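You operate a simulated robot arm through the tools that you are given. There is no shell and no other tool. Be economical: measure what you need, move in short steps, check, and stop when the job is done.

You run a simulated robot arm. Do the job below in one go: nothing can be reset, and whatever is moved stays where it is left.

TASK
Put one of the dry bags from the packing shelf top on top of the green tape roll.

It is judged by the outcome, as a careful person would: the job done as asked, and still so three seconds after it is handed in. It fails if anything else is knocked over, pushed out of place, dropped, spilled or broken.

THE ROBOT
A 7-joint arm with a two-finger parallel gripper, fixed in place. Base frame: the origin is at the foot of the arm, x ahead of it, y to its left, z up; the work surface is at about z = 880. Lengths are in mm, angles in degrees, forces in N, time in s.
With the tool pointing down near the work surface it reaches from about 240 to 680 mm from the base axis. Its first joint turns from -66.0 to 66.0 degrees. Payload 2.4 kg.
Tool frame: the origin (TCP) lies between the finger pads and is the grasp point; the fingertips stand 30 mm ahead of it; z points along the fingers, y is the line along which they close. The gripper opens to 94 mm. The fingers are 28 mm wide and 10 mm thick; the gripper's body (50 by 96 mm) begins 55 mm behind the TCP.
Orientation is told as [roll, pitch, yaw] about the base's x, y, z axes, in that order, counted from this pose: with the fingers straight down and closing along the base's y, the tool's x points along the base's -x, its y along +y and its z along -z.

THE INTERFACE
- The arm moves only by the tool servo_tool. Its arguments are lists of equal length, an entry for each row: "travel": the shift along the base's x, y, z in mm, a list of three; "angular": the turn, a rotation vector about the base's x, y, z in degrees, a list of three; "claw": the gripper command, from -1 (shut) to 1 (fully open), values between in proportion. In form: {"travel": [[tx, ty, tz], ...], "angular": [[ax, ay, az], ...], "claw": [claw, ...]}. A call has 1 to 10 rows; each row is the pose to reach, as a shift and turn from the pose commanded when the call began. Each row takes 0.2 s and may step no farther than 50 mm and 8.6 degrees from the row before; otherwise, or with a gripper value out of range, the whole call is refused. A pose out of reach is approached as far as the arm can. The call stops where the force on the tool passes 40 N (or 10 N more than at its start, if that is more) or the arm is blocked; 0.2 s more then pass. The fingers move at their own pace (about 153 mm/s each) and stop on an object; they squeeze with about 41 N. The grip force told is the motor's: it shows also when the fingers shut on nothing. Time passes only in rows, and 0.2 s behind the last, so rows that repeat a pose let the fingers close. The reply holds the time, the measured pose of the TCP, the force on the tool along the base axes, the opening and the grip force, in the units named above and with some noise, and new pictures: "pictures" is both (left out), scene, wrist or none.
- Cameras (640 x 400 px; columns grow to the right, rows downward): "scene" is fixed at [29.3, 475.9, 1459.4]; the picture's right is [-0.78, -0.63, 0.00], its down [-0.26, 0.32, -0.91] and it looks along [0.57, -0.71, -0.41] (base axes); focal length 366 px, centre (320, 200). "wrist" rides on the gripper at [-37, 0, -58] in the tool frame; the picture's right is [0.00, -1.00, 0.00], its down [0.97, 0.00, -0.24] and it looks along [0.24, 0.00, 0.97] (tool axes); focal length 218 px, centre (320, 200).
- point_at(camera, pixels): for up to 12 pixels [column, row] of the newest picture of that camera ("zoom" is the newest enlarged one), the place [x, y, z] in the base frame of the surface seen there, good to about 2 mm, but the place of the scene camera against the robot may be out by one fixed shift of up to 18 mm in any direction. No time passes.
- inspect(camera, box): a new picture of the part [left, top, right, bottom] of that camera's present view, enlarged. No time passes.
- job_done(): hands the job in; it is judged then, once.

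Keep the steps short. Do not move on a guess: measure, check each grasp and each placing, and mend mistakes. In all there are 60 turns and 120 pictures (those below and enlarged ones count). Leave the gripper open and the arm clear of the work at the hand-in unless told otherwise, and finish with a single line.

The tools are called after "Request:" by a JSON object that holds its "api" and its "payload". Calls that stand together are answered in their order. servo_tool: Moves the arm, as the interface text tells. Its arguments: {"type":"object","properties":{"travel":{"type":"array"},"angular":{"type":"array"},"claw":{"type":"array"},"pictures":{"type":"string","enum":["both","scene","wrist","none"]}},"required":["travel","angular","claw"]} The other tools are called the same way: point_at (camera, pixels) gives the place of the surface under pixels of a picture; inspect (camera, box) takes an enlarged picture of a part of a camera's view; job_done () hands the job in.

At the start:

```text
clock: 0.0
tool_pos: [387.9, -18.5, 1178.1]
orientation: [0.0, 0.1, 0.1]
ft_force: [-0.4, 0.4, -0.3]
grip_width: 94.0
finger_force: 0.0
```

scene: 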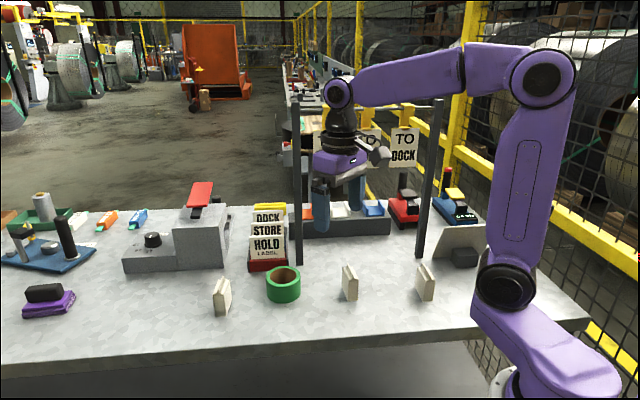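
wrist: 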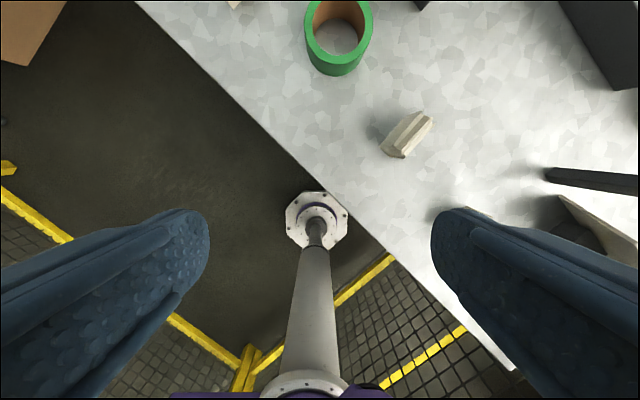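

I see a green tape roll at scene (283,285) and three small beige items at (222,297), (350,283) and (425,283). I'll enlarge these areas before measuring anything.

Request:
{"api": "inspect", "payload": {"camera": "scene", "box": [190, 180, 510, 380]}}

Request:
{"api": "inspect", "payload": {"camera": "scene", "box": [0, 160, 300, 347]}}

Request:
{"api": "point_at", "payload": {"camera": "scene", "pixels": [[222, 297], [350, 283], [424, 283], [283, 270], [269, 273], [299, 272], [283, 290], [342, 210], [374, 208], [226, 281], [347, 267], [420, 266]]}}

Request:
{"api": "point_at", "payload": {"camera": "wrist", "pixels": [[408, 125], [428, 118], [390, 152], [338, 70], [312, 30], [366, 30], [400, 140], [420, 135], [340, 35]]}}

```text
2.00 times, centred on (350, 280) of scene
```

zoom: 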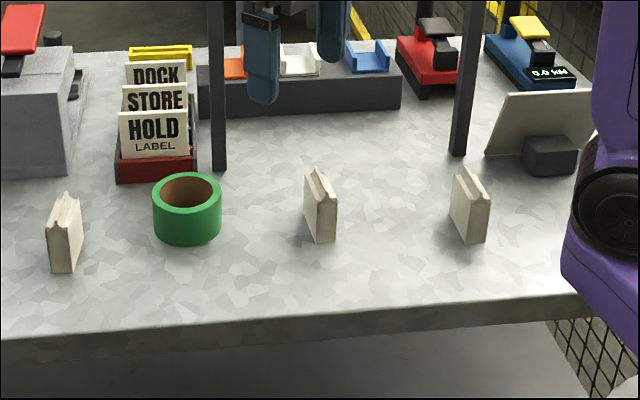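

```text
2.13 times, centred on (150, 254) of scene
```

zoom: 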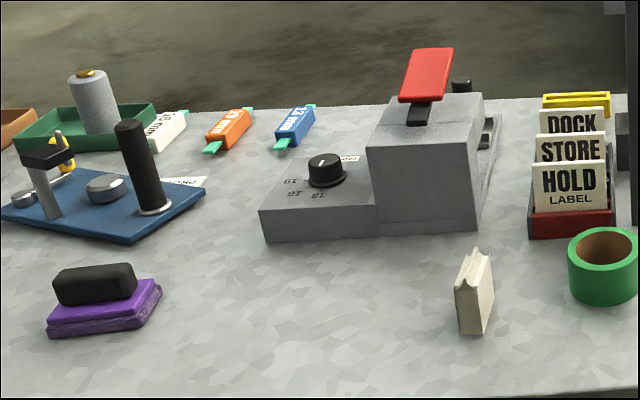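

```text
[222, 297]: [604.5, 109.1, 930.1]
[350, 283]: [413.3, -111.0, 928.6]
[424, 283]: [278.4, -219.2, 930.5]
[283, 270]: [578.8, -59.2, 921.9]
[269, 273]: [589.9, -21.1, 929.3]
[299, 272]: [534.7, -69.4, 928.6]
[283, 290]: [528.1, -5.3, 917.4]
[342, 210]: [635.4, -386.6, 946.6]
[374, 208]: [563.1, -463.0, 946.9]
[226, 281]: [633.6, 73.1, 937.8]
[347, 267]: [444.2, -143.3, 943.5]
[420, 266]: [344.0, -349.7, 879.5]
```

```text
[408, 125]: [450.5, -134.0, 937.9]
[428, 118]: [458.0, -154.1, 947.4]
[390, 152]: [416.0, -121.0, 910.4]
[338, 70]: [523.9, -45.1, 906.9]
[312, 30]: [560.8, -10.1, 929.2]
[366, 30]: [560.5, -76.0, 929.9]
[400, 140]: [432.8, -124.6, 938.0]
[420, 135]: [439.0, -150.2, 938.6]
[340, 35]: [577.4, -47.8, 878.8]
```

The beige upright pouches look like the dry bags. The middle one is near (437,-138), and the roll is near (560,-43) with its top at 929. I'll measure the posts and the bag, then enlarge the wrist view of the bag.

Request:
{"api": "point_at", "payload": {"camera": "scene", "pixels": [[300, 262], [298, 180], [297, 110], [419, 255], [430, 180], [438, 105], [404, 150], [403, 130], [268, 250], [285, 222], [250, 265], [270, 235]]}}

Request:
{"api": "inspect", "payload": {"camera": "wrist", "box": [280, 0, 480, 175]}}

Request:
{"api": "inspect", "payload": {"camera": "scene", "box": [280, 70, 460, 260]}}

```text
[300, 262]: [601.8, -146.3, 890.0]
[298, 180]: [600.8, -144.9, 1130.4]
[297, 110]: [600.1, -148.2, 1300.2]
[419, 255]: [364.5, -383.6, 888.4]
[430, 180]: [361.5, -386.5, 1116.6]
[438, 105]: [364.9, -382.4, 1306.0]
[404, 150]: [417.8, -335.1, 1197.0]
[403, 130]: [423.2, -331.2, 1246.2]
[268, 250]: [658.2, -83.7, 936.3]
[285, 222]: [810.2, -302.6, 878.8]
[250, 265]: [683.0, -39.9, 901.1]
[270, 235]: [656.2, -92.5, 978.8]
```

```text
2.29 times, centred on (380, 88) of wrist
```

zoom: 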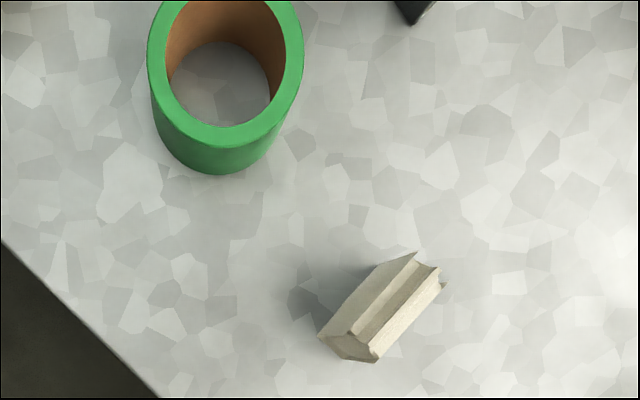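

```text
2.11 times, centred on (370, 165) of scene
```

zoom: 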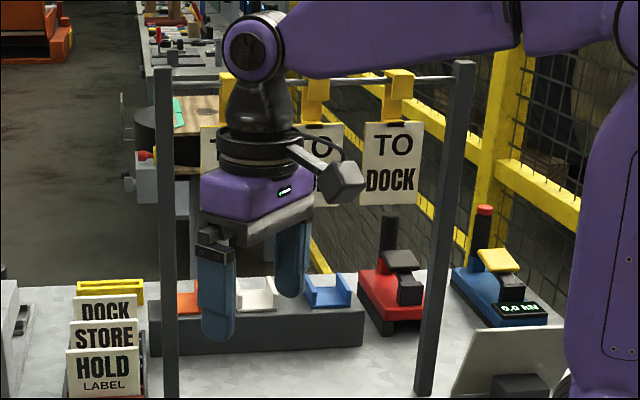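

The middle bag's long axis runs along about (1,-1) in x,y, so the fingers should close along (1,1), a yaw of about -45°. I'll move above the bag at a safe height while turning, then measure again.

Request:
{"api": "servo_tool", "payload": {"travel": [[8, -20, -14], [16, -40, -28], [24, -60, -42], [32, -80, -56], [40, -100, -70], [48, -120, -84], [48, -120, -84]], "angular": [[0, 0, -7.5], [0, 0, -15], [0, 0, -22.5], [0, 0, -30], [0, 0, -37.5], [0, 0, -45], [0, 0, -45]], "claw": [1, 1, 1, 1, 1, 1, 1]}}

```text
clock: 1.6
tool_pos: [435.6, -139.9, 1094.4]
orientation: [0.1, 0.0, -45.1]
ft_force: [0.7, -0.3, 0.6]
grip_width: 94.3
finger_force: 0.1
```

scene: 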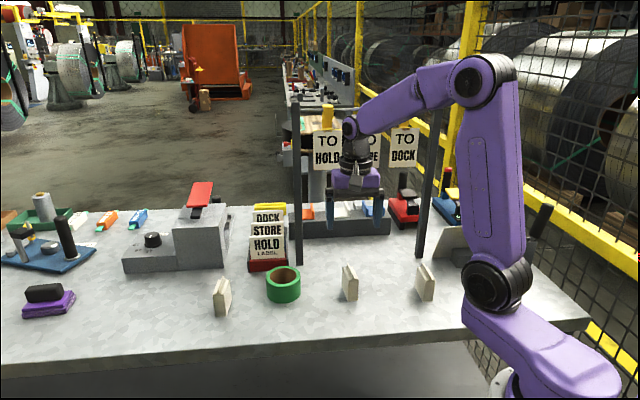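
wrist: 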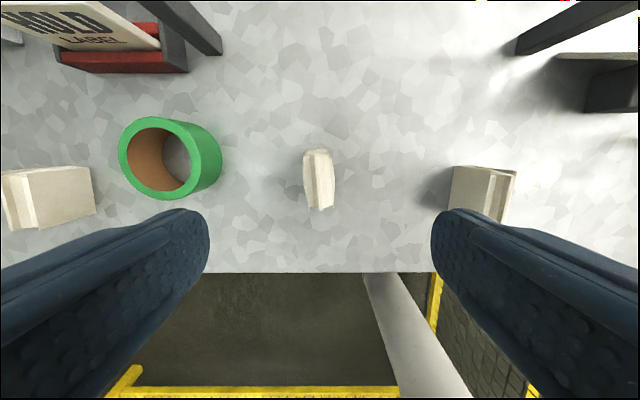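

The bag is now at wrist (318,180), nearly aligned with the fingers. I'll zoom in and measure the bag and the roll rim.

Request:
{"api": "inspect", "payload": {"camera": "wrist", "box": [270, 135, 366, 225]}}

Request:
{"api": "point_at", "payload": {"camera": "wrist", "pixels": [[120, 154], [163, 119], [152, 196], [203, 155], [133, 158], [161, 130], [165, 193], [184, 170], [175, 150], [172, 124], [190, 193]]}}

Request:
{"api": "point_at", "payload": {"camera": "zoom", "pixels": [[320, 200], [250, 130], [320, 120], [360, 300]]}}

```text
4.44 times, centred on (318, 180) of wrist
```

zoom: 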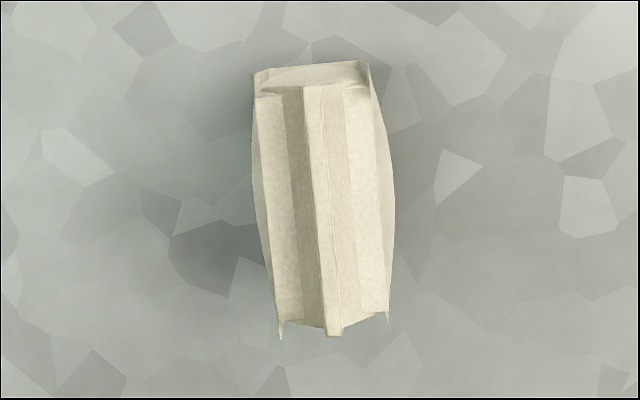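

```text
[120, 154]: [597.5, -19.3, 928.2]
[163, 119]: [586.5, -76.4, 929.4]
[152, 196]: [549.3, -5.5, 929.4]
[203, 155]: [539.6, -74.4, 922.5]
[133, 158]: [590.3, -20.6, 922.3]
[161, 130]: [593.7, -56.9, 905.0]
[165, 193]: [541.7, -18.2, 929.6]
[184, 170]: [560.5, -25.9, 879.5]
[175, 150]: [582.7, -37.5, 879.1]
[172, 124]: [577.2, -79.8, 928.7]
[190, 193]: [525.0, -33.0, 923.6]
```

```text
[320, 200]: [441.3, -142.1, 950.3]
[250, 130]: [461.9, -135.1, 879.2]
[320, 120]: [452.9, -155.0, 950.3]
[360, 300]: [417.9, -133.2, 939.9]
```

Request:
{"api": "point_at", "payload": {"camera": "zoom", "pixels": [[312, 95], [332, 325], [318, 160], [328, 270], [262, 110], [285, 310], [375, 110], [385, 300], [262, 200], [386, 200], [310, 75], [290, 200]]}}

Request:
{"api": "inspect", "payload": {"camera": "wrist", "box": [100, 95, 260, 215]}}

Request:
{"api": "inspect", "payload": {"camera": "scene", "box": [250, 240, 380, 321]}}

```text
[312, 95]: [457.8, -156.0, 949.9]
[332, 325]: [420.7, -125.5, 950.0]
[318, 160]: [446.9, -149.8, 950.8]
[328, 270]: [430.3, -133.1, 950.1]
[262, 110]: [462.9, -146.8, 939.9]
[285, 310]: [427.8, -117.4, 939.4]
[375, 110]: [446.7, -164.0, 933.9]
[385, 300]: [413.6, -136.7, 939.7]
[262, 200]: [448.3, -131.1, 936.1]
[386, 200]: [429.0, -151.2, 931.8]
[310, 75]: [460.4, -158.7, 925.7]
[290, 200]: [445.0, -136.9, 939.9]
```

```text
3.33 times, centred on (180, 155) of wrist
```

zoom: 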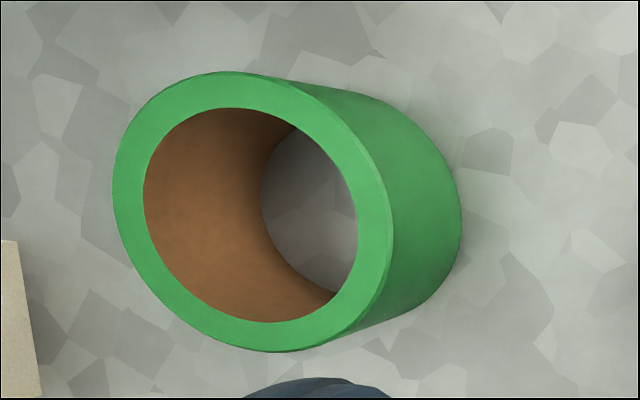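

```text
4.92 times, centred on (315, 280) of scene
```

zoom: 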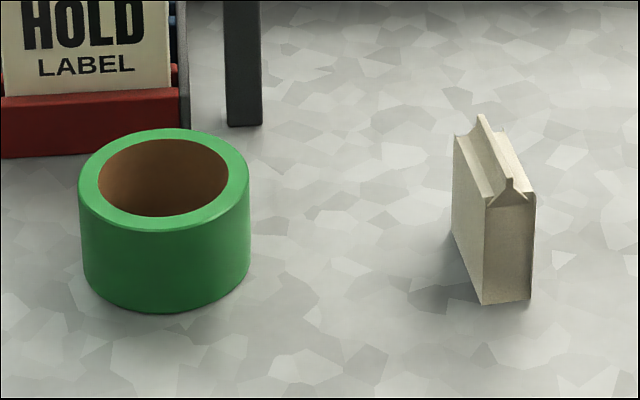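

What I measured:
- **Bag:** about 50 long, 28 thick and 60 tall plus a seal ridge, centred at (438,-141). Its long axis is at about -39.6°.
- **Roll:** centre about (561,-43), outer radius about 40, with a hole about 60 wide.

Standing upright, the bag would drop into the hole, so it has to lie flat across the roll. I'll grip it by its end faces, tilt the tool forward to lay it down, then place it. First I'll turn the tool to yaw +50.4 in place.

Request:
{"api": "servo_tool", "payload": {"travel": [[0, 0, 0], [0, 0, 0], [0, 0, 0], [0, 0, 0], [0, 0, 0], [0, 0, 0], [0, 0, 0], [0, 0, 0], [0, 0, 0], [0, 0, 0]], "angular": [[0, 0, 8.5], [0, 0, 17], [0, 0, 25.5], [0, 0, 34], [0, 0, 42.5], [0, 0, 51], [0, 0, 59.5], [0, 0, 68], [0, 0, 76.5], [0, 0, 85]], "claw": [1, 1, 1, 1, 1, 1, 1, 1, 1, 1], "pictures": "none"}}

```text
clock: 3.8
tool_pos: [435.4, -139.4, 1093.0]
orientation: [0.1, 0.0, 40.3]
ft_force: [-0.1, -0.4, 0.3]
grip_width: 93.9
finger_force: 0.1
```

The yaw is now 40.3. I'll finish the turn with +10.2 and move to (441,-137.4) at z≈1020 to check the alignment.

Request:
{"api": "servo_tool", "payload": {"travel": [[3, 1, -25], [5.5, 2, -50], [5.5, 2, -73], [5.5, 2, -73]], "angular": [[0, 0, 6], [0, 0, 10.1], [0, 0, 10.1], [0, 0, 10.1]], "claw": [1, 1, 1, 1]}}

```text
clock: 4.8
tool_pos: [442.9, -137.7, 1021.6]
orientation: [0.0, -0.1, 50.1]
ft_force: [0.0, 0.5, 1.0]
grip_width: 94.4
finger_force: 0.0
```

scene: 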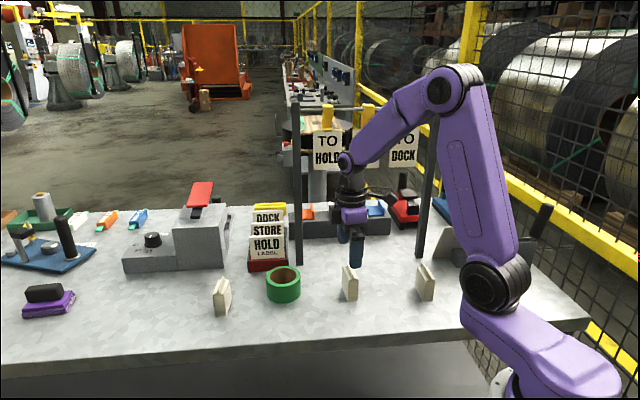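
wrist: 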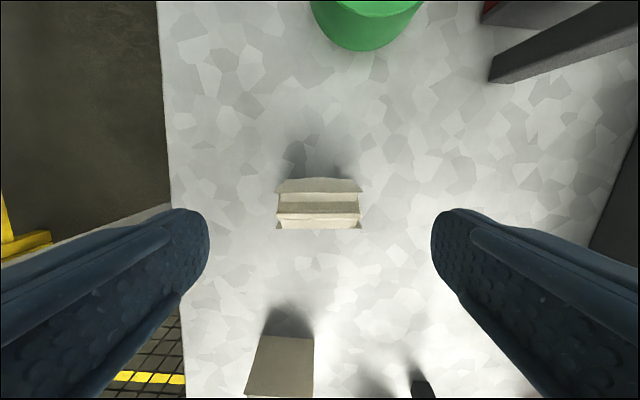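

The bag is centred between the fingers at (318,205). I'll check its faces before going down.

Request:
{"api": "point_at", "payload": {"camera": "wrist", "pixels": [[279, 216], [357, 212], [318, 213], [318, 196], [318, 186], [282, 198], [355, 195], [318, 224]]}}

```text
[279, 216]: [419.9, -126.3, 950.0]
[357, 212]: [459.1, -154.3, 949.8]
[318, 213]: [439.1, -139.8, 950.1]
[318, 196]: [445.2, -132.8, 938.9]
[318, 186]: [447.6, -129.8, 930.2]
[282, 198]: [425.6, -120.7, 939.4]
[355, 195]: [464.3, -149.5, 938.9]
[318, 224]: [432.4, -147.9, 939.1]
```

The bag centre reads (439,-140) and its axis about -37.5°. I'll turn +2°, go down to z≈932 and check.

Request:
{"api": "servo_tool", "payload": {"travel": [[0, 0, -30], [0, 0, -60], [0, 0, -80], [0, 0, -89], [0, 0, -89]], "angular": [[0, 0, 2], [0, 0, 2], [0, 0, 2], [0, 0, 2], [0, 0, 2]], "claw": [1, 1, 1, 1, 1]}}

```text
clock: 6.0
tool_pos: [441.3, -136.4, 932.6]
orientation: [0.0, 0.0, 52.1]
ft_force: [0.1, 0.2, 0.6]
grip_width: 93.9
finger_force: 0.1
```

scene: 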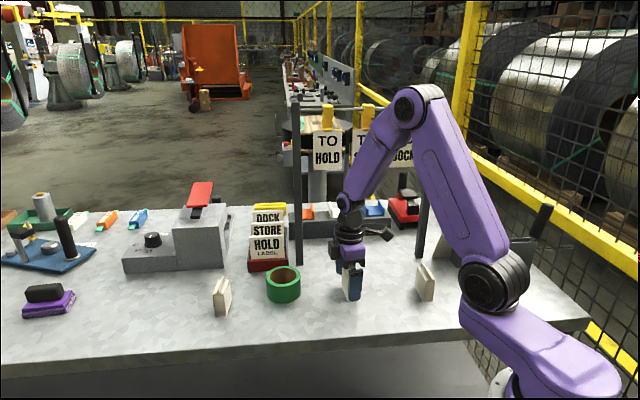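
wrist: 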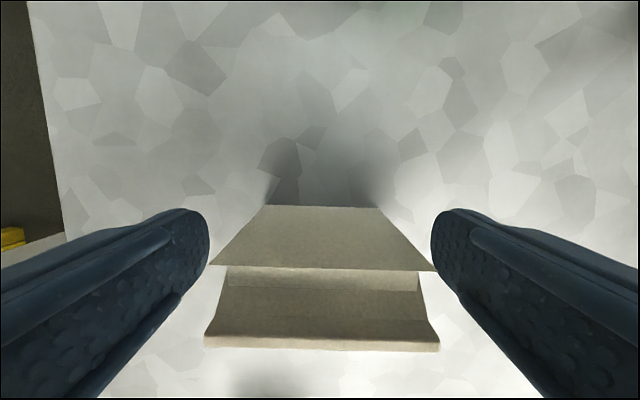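

The fingers straddle the bag's ends cleanly. Next I'll close the gripper.

Request:
{"api": "servo_tool", "payload": {"travel": [[0, 0, 0], [0, 0, 0], [0, 0, 0], [0, 0, 0]], "angular": [[0, 0, 0], [0, 0, 0], [0, 0, 0], [0, 0, 0]], "claw": [0.2, -0.3, -1, -1]}}

```text
clock: 7.0
tool_pos: [441.4, -135.3, 932.1]
orientation: [0.0, 0.0, 52.1]
ft_force: [0.0, 0.1, -0.3]
grip_width: 63.7
finger_force: 41.2
```

scene: 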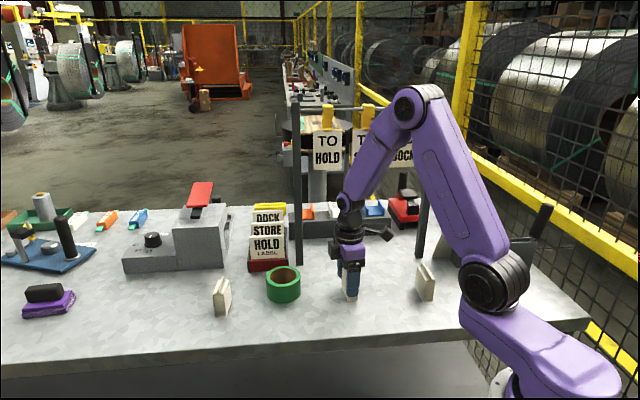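
wrist: 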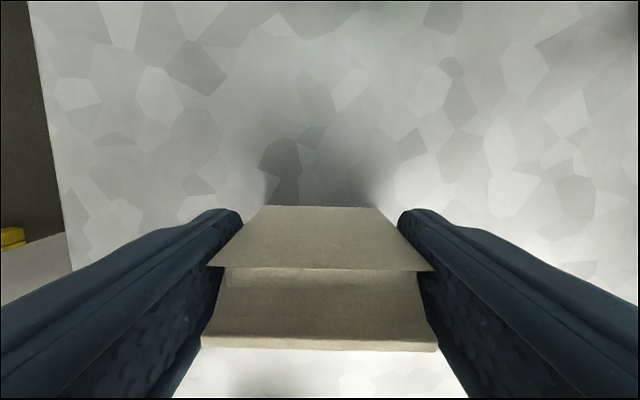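

The grip holds at 41 N with a width of 63.7. I'll lift slowly to z≈1050 and check.

Request:
{"api": "servo_tool", "payload": {"travel": [[0, 0, 10], [0, 0, 40], [0, 0, 80], [0, 0, 120], [0, 0, 120]], "angular": [[0, 0, 0], [0, 0, 0], [0, 0, 0], [0, 0, 0], [0, 0, 0]], "claw": [-1, -1, -1, -1, -1]}}

```text
clock: 8.2
tool_pos: [441.0, -137.3, 1052.7]
orientation: [0.0, 0.0, 52.2]
ft_force: [-1.2, 0.3, -0.5]
grip_width: 0.0
finger_force: 33.2
```

scene: 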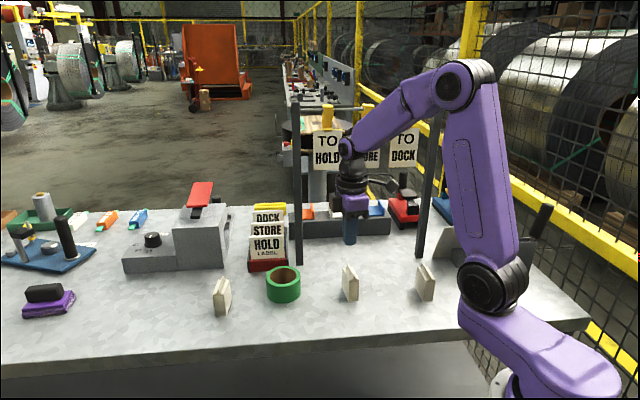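
wrist: 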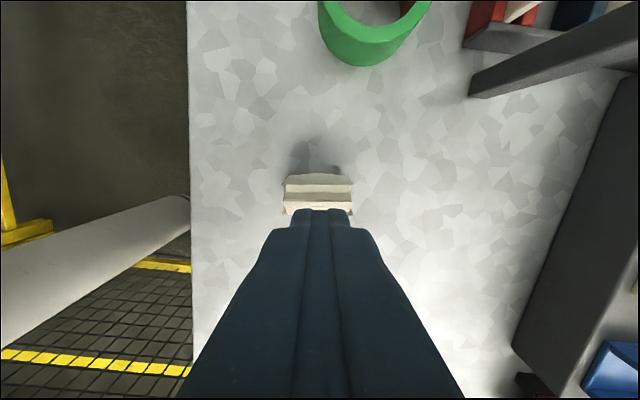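

The bag slipped out. The fingers shut to 0 and it still stands at its place. I'll reopen and look closely at its shape and where it stands now.

Request:
{"api": "servo_tool", "payload": {"travel": [[0, 0, 0], [0, 0, 0], [0, 0, 0]], "angular": [[0, 0, 0], [0, 0, 0], [0, 0, 0]], "claw": [0, 1, 1], "pictures": "wrist"}}

Request:
{"api": "inspect", "payload": {"camera": "scene", "box": [325, 257, 375, 308]}}

Request:
{"api": "inspect", "payload": {"camera": "wrist", "box": [260, 155, 380, 235]}}

```text
clock: 9.0
tool_pos: [442.6, -138.0, 1051.5]
orientation: [0.0, 0.1, 52.1]
ft_force: [-0.5, 0.6, 0.1]
grip_width: 94.2
finger_force: 0.1
```

wrist: 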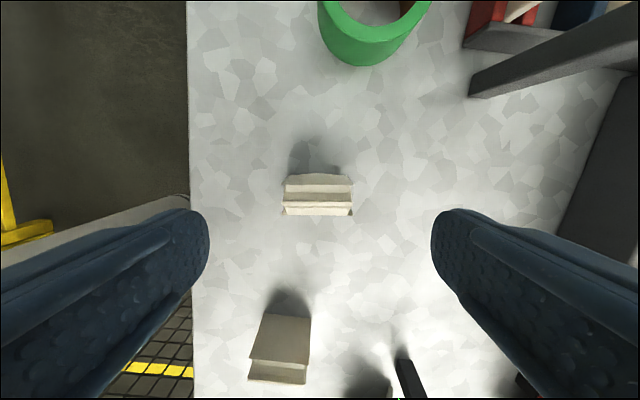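

```text
7.84 times, centred on (350, 282) of scene
```

zoom: 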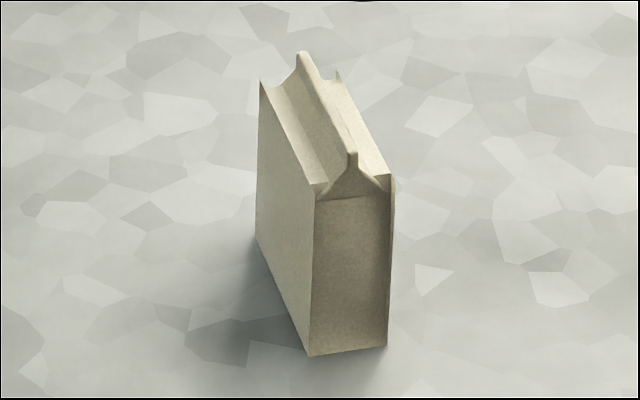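

```text
5.00 times, centred on (320, 195) of wrist
```

zoom: 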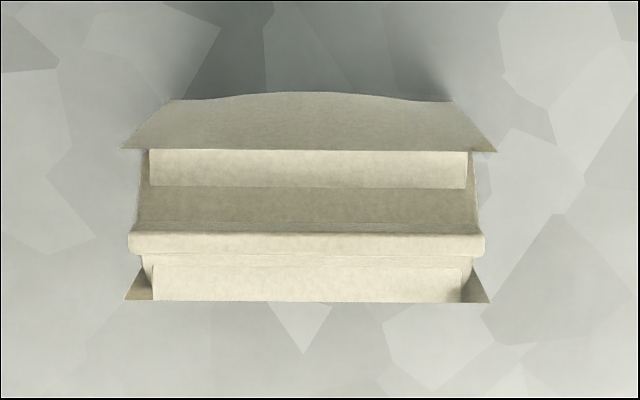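

The bag is undisturbed. The end faces seem to be a poor grip because the corner ears stick out. I'll measure its real size, and the roll's hole, more precisely.

Request:
{"api": "point_at", "payload": {"camera": "zoom", "pixels": [[128, 147], [488, 147], [130, 297], [482, 297], [133, 245], [480, 245], [180, 104], [448, 104], [320, 97]]}}

Request:
{"api": "inspect", "payload": {"camera": "scene", "box": [250, 255, 314, 311]}}

Request:
{"api": "point_at", "payload": {"camera": "scene", "pixels": [[343, 297], [349, 302], [350, 302], [359, 301], [345, 290], [346, 270], [365, 282], [350, 283], [363, 283], [352, 275]]}}

```text
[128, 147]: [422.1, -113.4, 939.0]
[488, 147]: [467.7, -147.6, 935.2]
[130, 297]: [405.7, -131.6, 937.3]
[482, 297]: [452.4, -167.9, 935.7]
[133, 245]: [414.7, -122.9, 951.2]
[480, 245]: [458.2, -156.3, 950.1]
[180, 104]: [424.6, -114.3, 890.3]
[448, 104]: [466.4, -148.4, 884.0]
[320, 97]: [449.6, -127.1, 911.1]
```

```text
7.14 times, centred on (282, 283) of scene
```

zoom: 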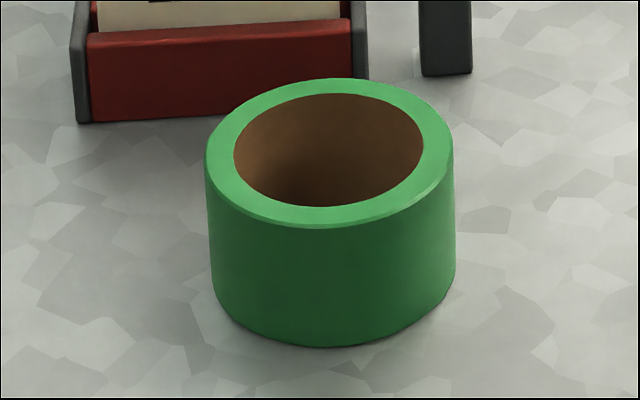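

```text
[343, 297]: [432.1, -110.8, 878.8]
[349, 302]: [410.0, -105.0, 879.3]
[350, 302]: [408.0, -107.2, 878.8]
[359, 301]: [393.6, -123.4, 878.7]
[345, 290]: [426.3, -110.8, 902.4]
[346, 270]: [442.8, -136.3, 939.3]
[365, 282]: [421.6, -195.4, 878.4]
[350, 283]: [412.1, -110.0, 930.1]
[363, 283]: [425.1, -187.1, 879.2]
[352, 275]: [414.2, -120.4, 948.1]
```

The bag is really about 60 long and 25–28 thick. The firm grip is across its broad faces. The roll's hole is about 61 wide, so an upright bag set as a chord about 12 mm off centre would have both ends on the rim and its weight inside the support. I'll turn back by -90° to grip across the thickness.

Request:
{"api": "servo_tool", "payload": {"travel": [[-4, -2, 10], [-4, -2, 10], [-4, -2, 10], [-4, -2, 10], [-4, -2, 10], [-4, -2, 10], [-4, -2, 10], [-4, -2, 10], [-4, -2, 10], [-4, -2, 10]], "angular": [[0, 0, -8.5], [0, 0, -17], [0, 0, -25.5], [0, 0, -34], [0, 0, -42.5], [0, 0, -51], [0, 0, -59.5], [0, 0, -68], [0, 0, -76.5], [0, 0, -85]], "claw": [1, 1, 1, 1, 1, 1, 1, 1, 1, 1], "pictures": "none"}}

Request:
{"api": "servo_tool", "payload": {"travel": [[0, 0, -15], [0, 0, -40], [0, 0, -40]], "angular": [[0, 0, -4.5], [0, 0, -4.5], [0, 0, -4.5]], "claw": [1, 1, 1], "pictures": "wrist"}}

```text
clock: 11.2
tool_pos: [437.4, -139.7, 1061.9]
orientation: [0.1, -0.1, -33.0]
ft_force: [-0.4, 0.6, 0.0]
grip_width: 94.2
finger_force: 0.1
```

```text
clock: 12.0
tool_pos: [437.7, -139.2, 1021.8]
orientation: [0.0, 0.0, -37.4]
ft_force: [1.0, 0.1, -0.4]
grip_width: 94.0
finger_force: 0.0
```

wrist: 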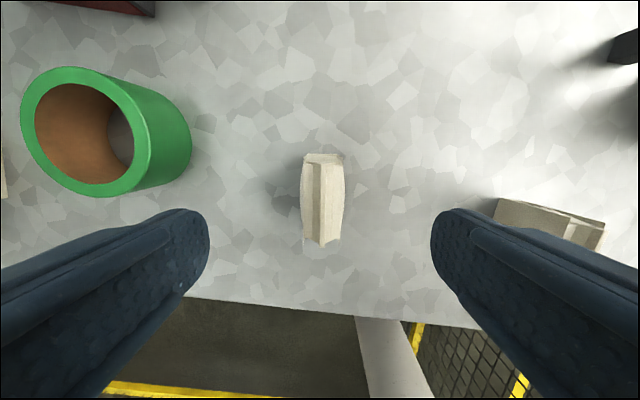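

The bag is well aligned at (323,200). From here I'll also measure the roll's inner and outer rims at z≈929, which are clearly visible.

Request:
{"api": "inspect", "payload": {"camera": "wrist", "box": [5, 55, 215, 205]}}

Request:
{"api": "point_at", "payload": {"camera": "wrist", "pixels": [[22, 110], [62, 68], [120, 89], [148, 150], [105, 196], [50, 172], [32, 120], [95, 88], [130, 170], [75, 174], [323, 170], [325, 235]]}}

```text
2.67 times, centred on (110, 130) of wrist
```

zoom: 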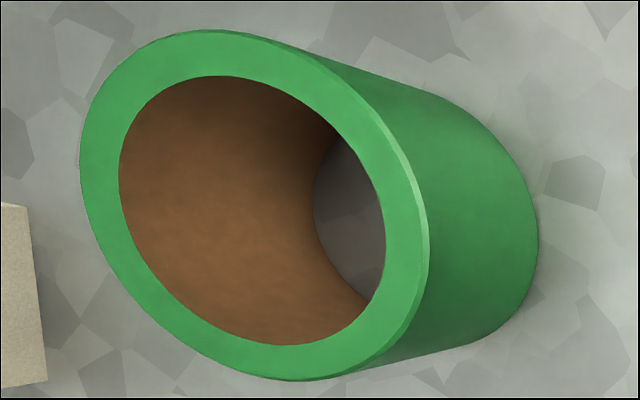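

```text
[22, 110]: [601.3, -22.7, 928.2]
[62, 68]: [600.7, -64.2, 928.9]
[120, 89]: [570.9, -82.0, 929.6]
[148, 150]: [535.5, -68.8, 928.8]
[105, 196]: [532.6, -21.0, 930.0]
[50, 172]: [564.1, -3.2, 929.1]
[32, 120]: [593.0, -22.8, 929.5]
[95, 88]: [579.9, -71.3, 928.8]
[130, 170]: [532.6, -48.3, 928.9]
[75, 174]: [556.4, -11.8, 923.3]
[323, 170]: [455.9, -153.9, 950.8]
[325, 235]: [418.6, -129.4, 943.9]
```

Request:
{"api": "point_at", "payload": {"camera": "zoom", "pixels": [[116, 170], [215, 73], [330, 118], [388, 230], [345, 338], [290, 348], [190, 310], [140, 250], [150, 105], [275, 85], [375, 185], [380, 300]]}}

```text
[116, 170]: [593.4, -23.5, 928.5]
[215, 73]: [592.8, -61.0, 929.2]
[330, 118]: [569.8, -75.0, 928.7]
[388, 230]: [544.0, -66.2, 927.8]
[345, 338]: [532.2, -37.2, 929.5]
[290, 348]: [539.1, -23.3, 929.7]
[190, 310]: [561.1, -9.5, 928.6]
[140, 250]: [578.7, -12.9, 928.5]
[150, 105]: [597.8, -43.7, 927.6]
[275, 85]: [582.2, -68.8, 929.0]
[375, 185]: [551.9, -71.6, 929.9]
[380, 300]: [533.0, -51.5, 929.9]
```

The roll's centre is (566.5,-43), inner radius about 31.5 and outer radius 40. A chord about 21 mm off centre supports the upright bag well, with about 10 mm of margin on each side. Now I'll go down to z≈920 around the bag's broad faces and close.

Request:
{"api": "servo_tool", "payload": {"travel": [[0, -1, -30], [0, -1, -60], [0, -1, -85], [0, -1, -102], [0, -1, -102]], "angular": [[0, 0, 0], [0, 0, 0], [0, 0, 0], [0, 0, 0], [0, 0, 0]], "claw": [1, 1, 1, 1, 1], "pictures": "wrist"}}

```text
clock: 13.2
tool_pos: [436.9, -140.7, 921.4]
orientation: [0.0, 0.0, -37.4]
ft_force: [0.1, 0.3, 0.2]
grip_width: 93.7
finger_force: 0.1
```

wrist: 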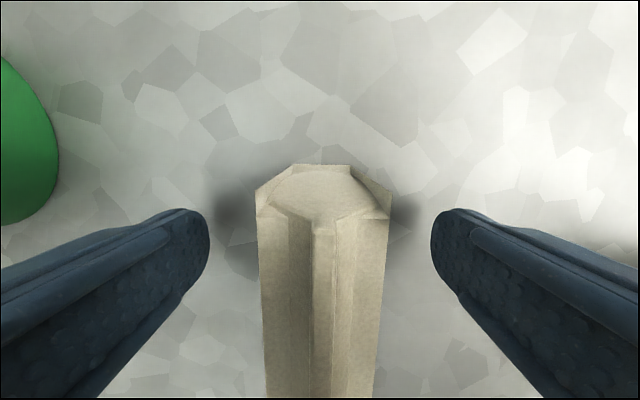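

The bag stands centred between the fingers. I'll close on it.

Request:
{"api": "servo_tool", "payload": {"travel": [[0, 0, 0], [0, 0, 0], [0, 0, 0], [0, 0, 0], [0, 0, 0]], "angular": [[0, 0, 0], [0, 0, 0], [0, 0, 0], [0, 0, 0], [0, 0, 0]], "claw": [0.2, -0.2, -0.6, -1, -1], "pictures": "wrist"}}

```text
clock: 14.4
tool_pos: [437.9, -140.6, 920.2]
orientation: [0.0, 0.1, -37.4]
ft_force: [0.1, 0.1, -0.2]
grip_width: 38.6
finger_force: 41.1
```

wrist: 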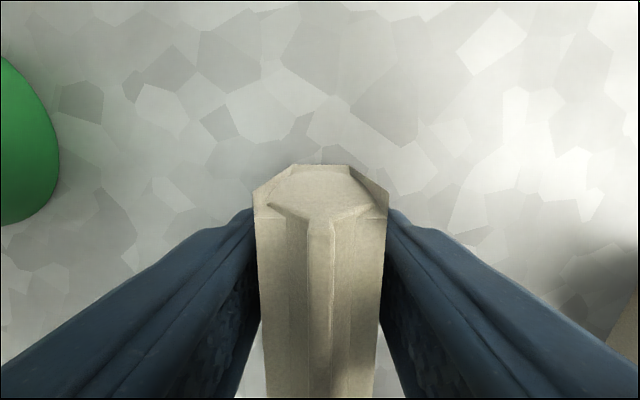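

It stopped on the bag at 41 N. I'll lift a little and check that it comes along.

Request:
{"api": "servo_tool", "payload": {"travel": [[0, 0, 5], [0, 0, 12], [0, 0, 25], [0, 0, 25]], "angular": [[0, 0, 0], [0, 0, 0], [0, 0, 0], [0, 0, 0]], "claw": [-1, -1, -1, -1]}}

```text
clock: 15.4
tool_pos: [438.3, -141.3, 945.2]
orientation: [0.0, 0.0, -37.4]
ft_force: [-0.7, -0.7, -0.3]
grip_width: 38.6
finger_force: 40.9
```

scene: 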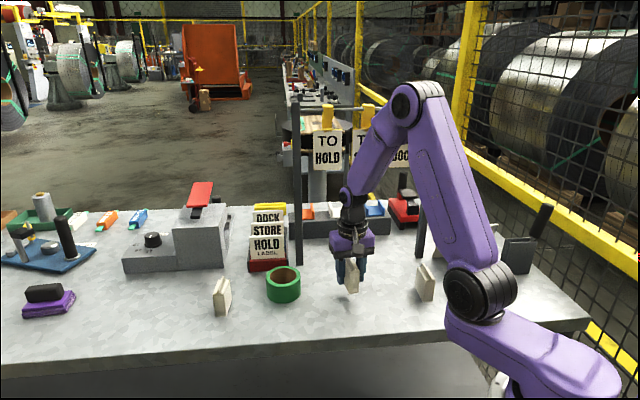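
wrist: 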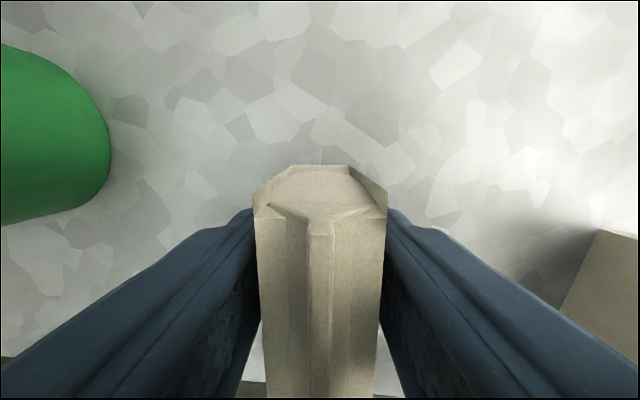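

The bag is held firmly at 38.6 and its underside has cleared the table. I'll raise it to z≈1020 and carry it over to (552.5,-61.3).

Request:
{"api": "servo_tool", "payload": {"travel": [[0, 0, 35], [0, 0, 75], [25, 18, 75], [55, 38, 75], [85, 59, 75], [105, 73, 75], [114.5, 79.7, 75], [114.5, 79.7, 75]], "angular": [[0, 0, 0], [0, 0, 0], [0, 0, 0], [0, 0, 0], [0, 0, 0], [0, 0, 0], [0, 0, 0], [0, 0, 0]], "claw": [-1, -1, -1, -1, -1, -1, -1, -1]}}

Request:
{"api": "inspect", "payload": {"camera": "scene", "box": [220, 190, 380, 310]}}

```text
clock: 17.2
tool_pos: [552.7, -58.9, 1019.6]
orientation: [0.0, 0.0, -37.4]
ft_force: [-0.8, -0.2, -0.3]
grip_width: 38.6
finger_force: 40.6
```

scene: 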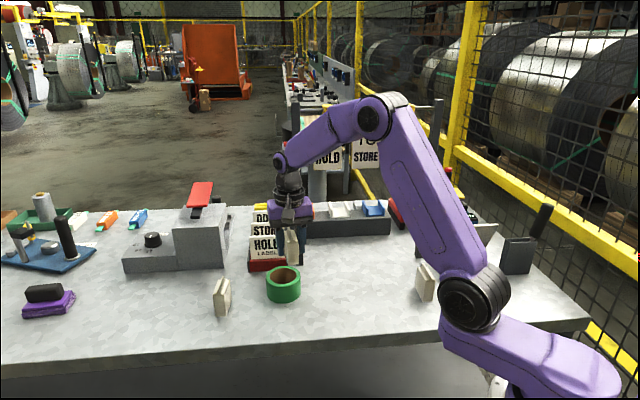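
wrist: 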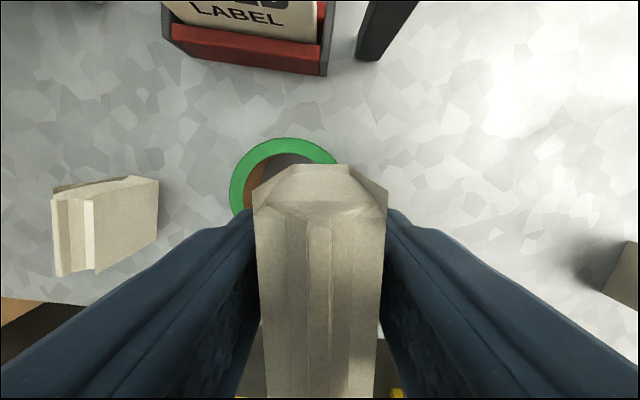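

```text
3.33 times, centred on (300, 250) of scene
```

zoom: 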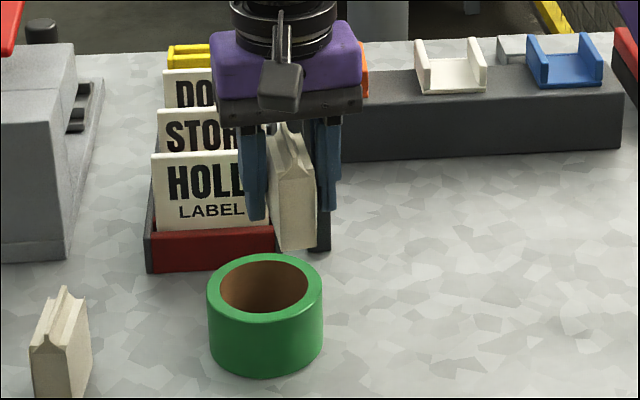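

I'm over the roll. I'll check the rim points from the wrist camera, and the held bag's bottom corners against the roll in the scene view. Both scene readings share the same shift.

Request:
{"api": "point_at", "payload": {"camera": "wrist", "pixels": [[231, 185], [245, 155], [286, 138], [322, 148], [238, 205], [300, 139], [320, 225], [320, 175], [328, 240]]}}

Request:
{"api": "point_at", "payload": {"camera": "zoom", "pixels": [[283, 247], [314, 239], [271, 205], [292, 195], [213, 290], [318, 285], [265, 258], [265, 319], [240, 265], [295, 262], [293, 315], [235, 312]]}}

```text
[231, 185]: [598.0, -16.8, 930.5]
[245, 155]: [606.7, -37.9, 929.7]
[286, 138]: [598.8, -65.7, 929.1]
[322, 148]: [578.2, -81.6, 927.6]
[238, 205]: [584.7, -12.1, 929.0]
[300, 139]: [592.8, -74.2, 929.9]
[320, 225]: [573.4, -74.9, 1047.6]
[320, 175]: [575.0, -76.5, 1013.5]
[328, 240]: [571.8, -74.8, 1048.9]
```

```text
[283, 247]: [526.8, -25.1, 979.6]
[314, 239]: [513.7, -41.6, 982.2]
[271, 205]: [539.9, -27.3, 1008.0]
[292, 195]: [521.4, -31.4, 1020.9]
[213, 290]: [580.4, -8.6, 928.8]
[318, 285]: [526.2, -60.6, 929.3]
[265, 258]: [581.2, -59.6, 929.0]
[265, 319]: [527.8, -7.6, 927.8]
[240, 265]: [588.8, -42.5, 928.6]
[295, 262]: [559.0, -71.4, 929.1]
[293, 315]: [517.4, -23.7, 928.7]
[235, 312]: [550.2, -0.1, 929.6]
```

The bag's underside is about 40 below the TCP, at z≈980, and the rim top is at 929. I'll nudge (0.5,-2) and lower to just above contact.

Request:
{"api": "servo_tool", "payload": {"travel": [[0.5, -2, -15], [0.5, -2, -30], [0.5, -2, -42], [0.5, -2, -46], [0.5, -2, -46]], "angular": [[0, 0, 0], [0, 0, 0], [0, 0, 0], [0, 0, 0], [0, 0, 0]], "claw": [-1, -1, -1, -1, -1]}}

Request:
{"api": "inspect", "payload": {"camera": "scene", "box": [240, 220, 336, 310]}}

```text
clock: 18.4
tool_pos: [553.3, -63.5, 972.0]
orientation: [0.0, 0.1, -37.4]
ft_force: [-0.5, 0.2, -1.1]
grip_width: 38.5
finger_force: 41.1
```

scene: 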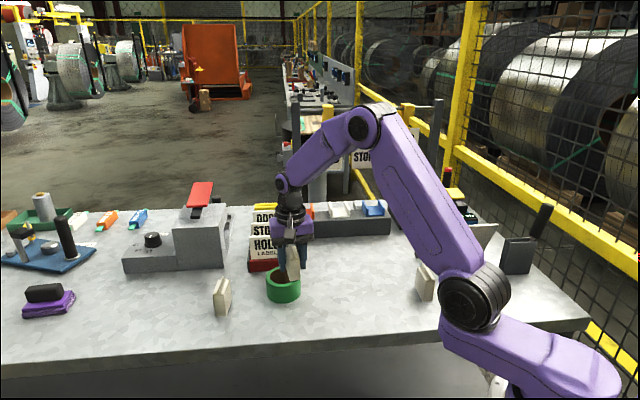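
wrist: 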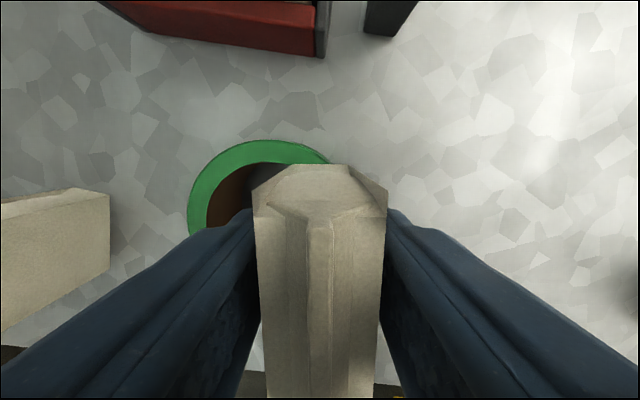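

```text
4.44 times, centred on (288, 265) of scene
```

zoom: 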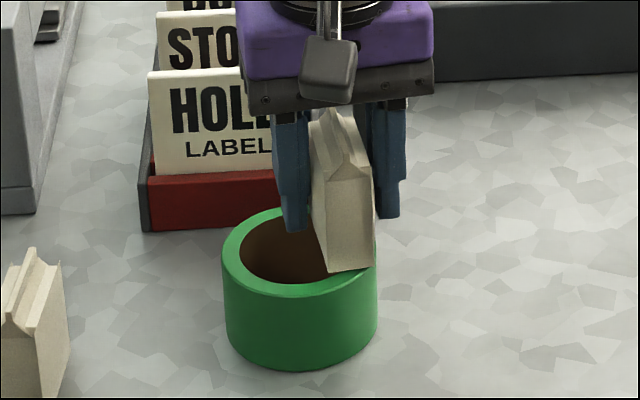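

The bag's near end hangs just above the rim, with its bottom edge at zoom (330,271)–(375,265), fully over the rim. I'll lower gently until it touches.

Request:
{"api": "servo_tool", "payload": {"travel": [[0, 0, -1], [0, 0, -2], [0, 0, -2.5], [0, 0, -2.5]], "angular": [[0, 0, 0], [0, 0, 0], [0, 0, 0], [0, 0, 0]], "claw": [-1, -1, -1, -1], "pictures": "none"}}

```text
clock: 19.4
tool_pos: [553.2, -63.0, 971.8]
orientation: [0.0, 0.0, -37.4]
ft_force: [-0.4, 0.3, -0.6]
grip_width: 38.5
finger_force: 40.7
```

Request:
{"api": "servo_tool", "payload": {"travel": [[0, 0, -1], [0, 0, -1], [0, 0, -1]], "angular": [[0, 0, 0], [0, 0, 0], [0, 0, 0]], "claw": [-1, -1, -1], "pictures": "none"}}

Request:
{"api": "inspect", "payload": {"camera": "scene", "box": [260, 240, 316, 300]}}

```text
clock: 20.2
tool_pos: [552.1, -63.6, 971.0]
orientation: [0.0, -0.1, -37.4]
ft_force: [-1.5, 0.3, 5.6]
grip_width: 38.3
finger_force: 40.8
```

```text
6.67 times, centred on (288, 270) of scene
```

zoom: 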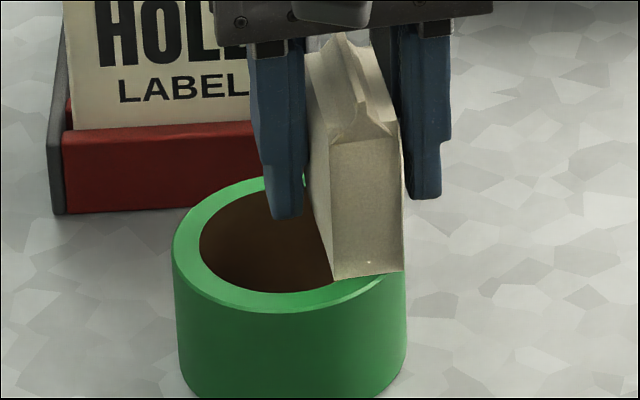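

Contact reads 5.6 N upward, and the bag's underside sits on the rim. I'll open a little and check that it stands by itself before retreating.

Request:
{"api": "servo_tool", "payload": {"travel": [[0, 0, 0.5], [0, 0, 0.5], [0, 0, 0.5], [0, 0, 0.5], [0, 0, 0.5]], "angular": [[0, 0, 0], [0, 0, 0], [0, 0, 0], [0, 0, 0], [0, 0, 0]], "claw": [-0.2, -0.15, -0.1, -0.05, 0.0], "pictures": "wrist"}}

Request:
{"api": "inspect", "payload": {"camera": "scene", "box": [260, 240, 316, 300]}}

```text
clock: 21.4
tool_pos: [553.2, -63.4, 971.8]
orientation: [0.0, 0.0, -37.5]
ft_force: [0.0, 1.1, -0.8]
grip_width: 46.9
finger_force: 0.0
```

wrist: 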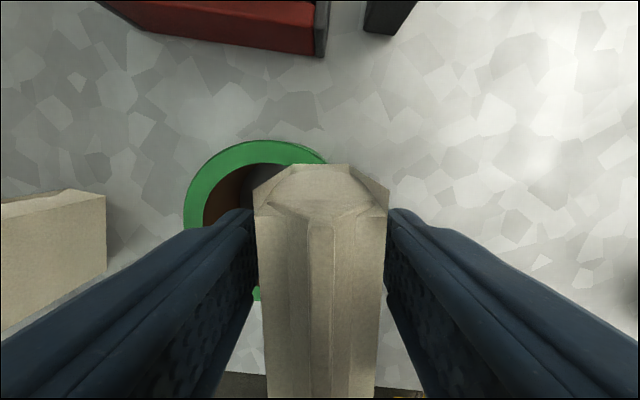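

```text
6.67 times, centred on (288, 270) of scene
```

zoom: 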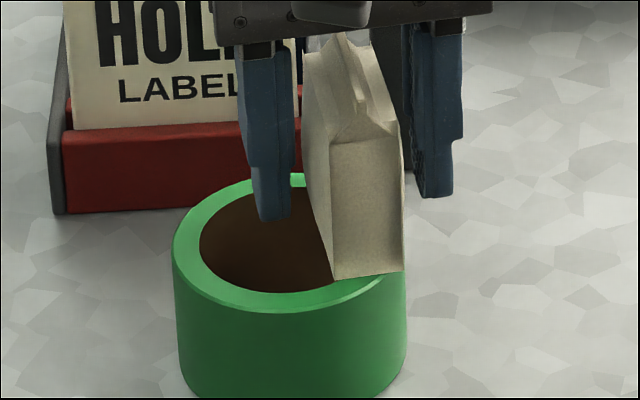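

The bag stands upright on the rim with the fingers loose. I'll open further and wait to see that it stays.

Request:
{"api": "servo_tool", "payload": {"travel": [[0, 0, 0], [0, 0, 0], [0, 0, 0], [0, 0, 0], [0, 0, 0], [0, 0, 0]], "angular": [[0, 0, 0], [0, 0, 0], [0, 0, 0], [0, 0, 0], [0, 0, 0], [0, 0, 0]], "claw": [0.15, 0.3, 0.5, 0.6, 0.6, 0.6], "pictures": "wrist"}}

Request:
{"api": "inspect", "payload": {"camera": "scene", "box": [260, 240, 316, 300]}}

```text
clock: 22.8
tool_pos: [552.6, -62.9, 970.9]
orientation: [0.0, 0.0, -37.5]
ft_force: [-1.0, 0.1, -0.2]
grip_width: 75.2
finger_force: 0.1
```

wrist: 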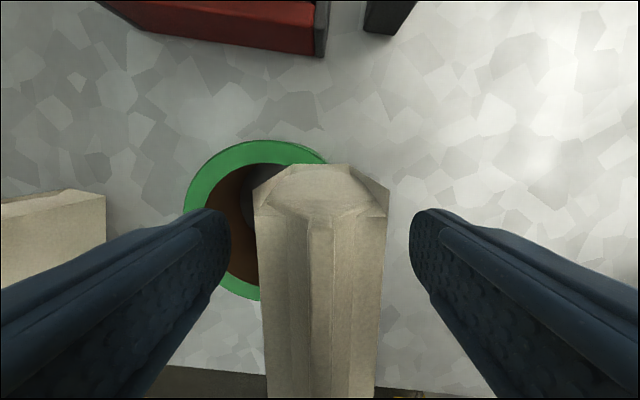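

```text
6.67 times, centred on (288, 270) of scene
```

zoom: 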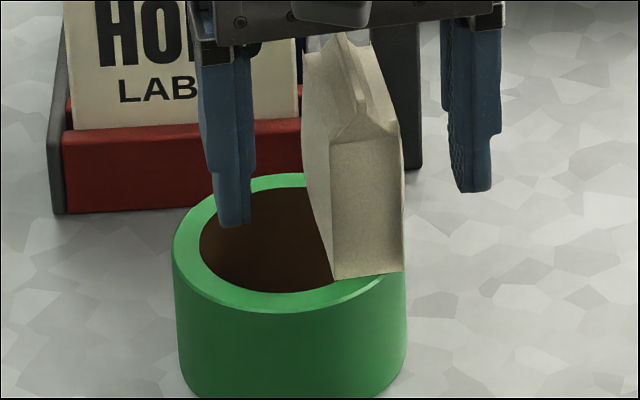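

It stands stably and the fingers are clear on both sides. I'll retreat straight up.

Request:
{"api": "servo_tool", "payload": {"travel": [[0, 0, 15], [0, 0, 40], [0, 0, 80], [0, 0, 125], [-20, 0, 160], [-50, 0, 190], [-80, 0, 190], [-80, 0, 190]], "angular": [[0, 0, 0], [0, 0, 0], [0, 0, 0], [0, 0, 0], [0, 0, 0], [0, 0, 0], [0, 0, 0], [0, 0, 0]], "claw": [0.6, 0.6, 0.6, 0.8, 1, 1, 1, 1]}}

Request:
{"api": "inspect", "payload": {"camera": "scene", "box": [250, 225, 330, 305]}}

Request:
{"api": "inspect", "payload": {"camera": "wrist", "box": [180, 0, 420, 150]}}

```text
clock: 24.6
tool_pos: [475.0, -61.0, 1162.6]
orientation: [0.1, 0.1, -37.4]
ft_force: [-0.2, 0.4, 0.2]
grip_width: 93.9
finger_force: 0.1
```

scene: 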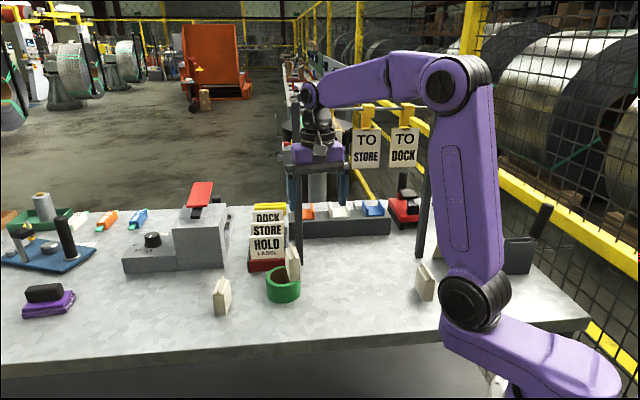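
wrist: 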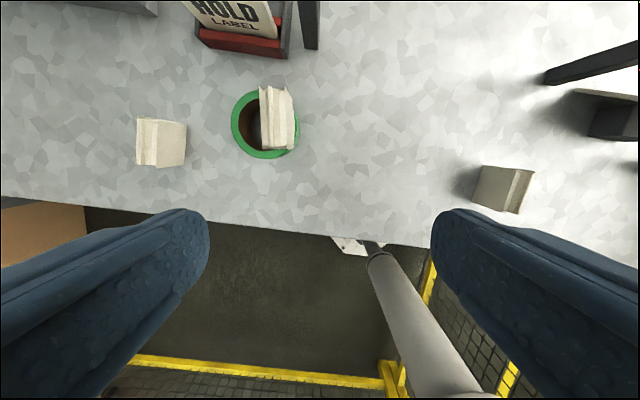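

```text
5.00 times, centred on (290, 265) of scene
```

zoom: 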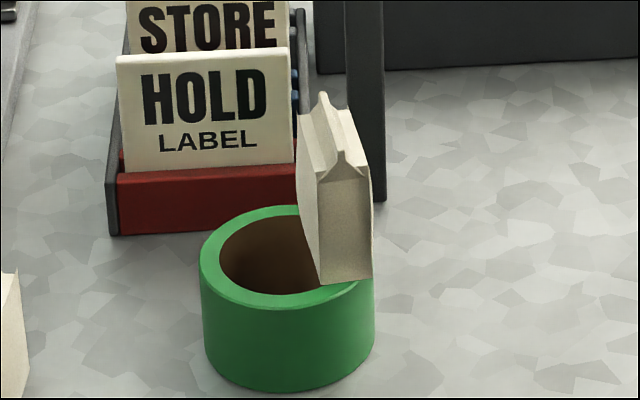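

```text
2.67 times, centred on (300, 75) of wrist
```

zoom: 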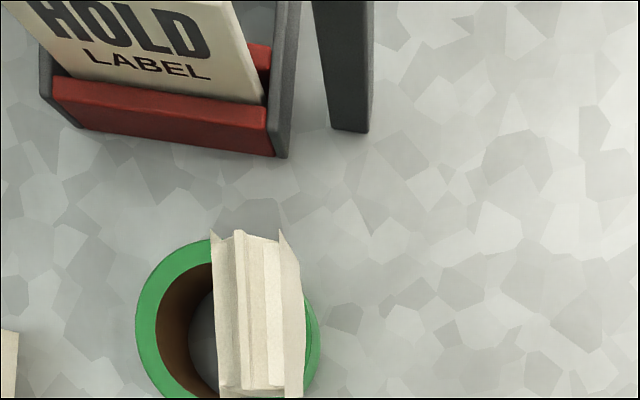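

The bag has stood upright on the tape roll for over 3 s since release. Everything else is where it was, the gripper is open and the arm is clear. I'm handing it in.

Request:
{"api": "job_done", "payload": {}}

```text
The job is handed in.
```

One dry bag now stands upright on top of the green tape roll, resting on its rim a little off centre, and nothing else was moved.
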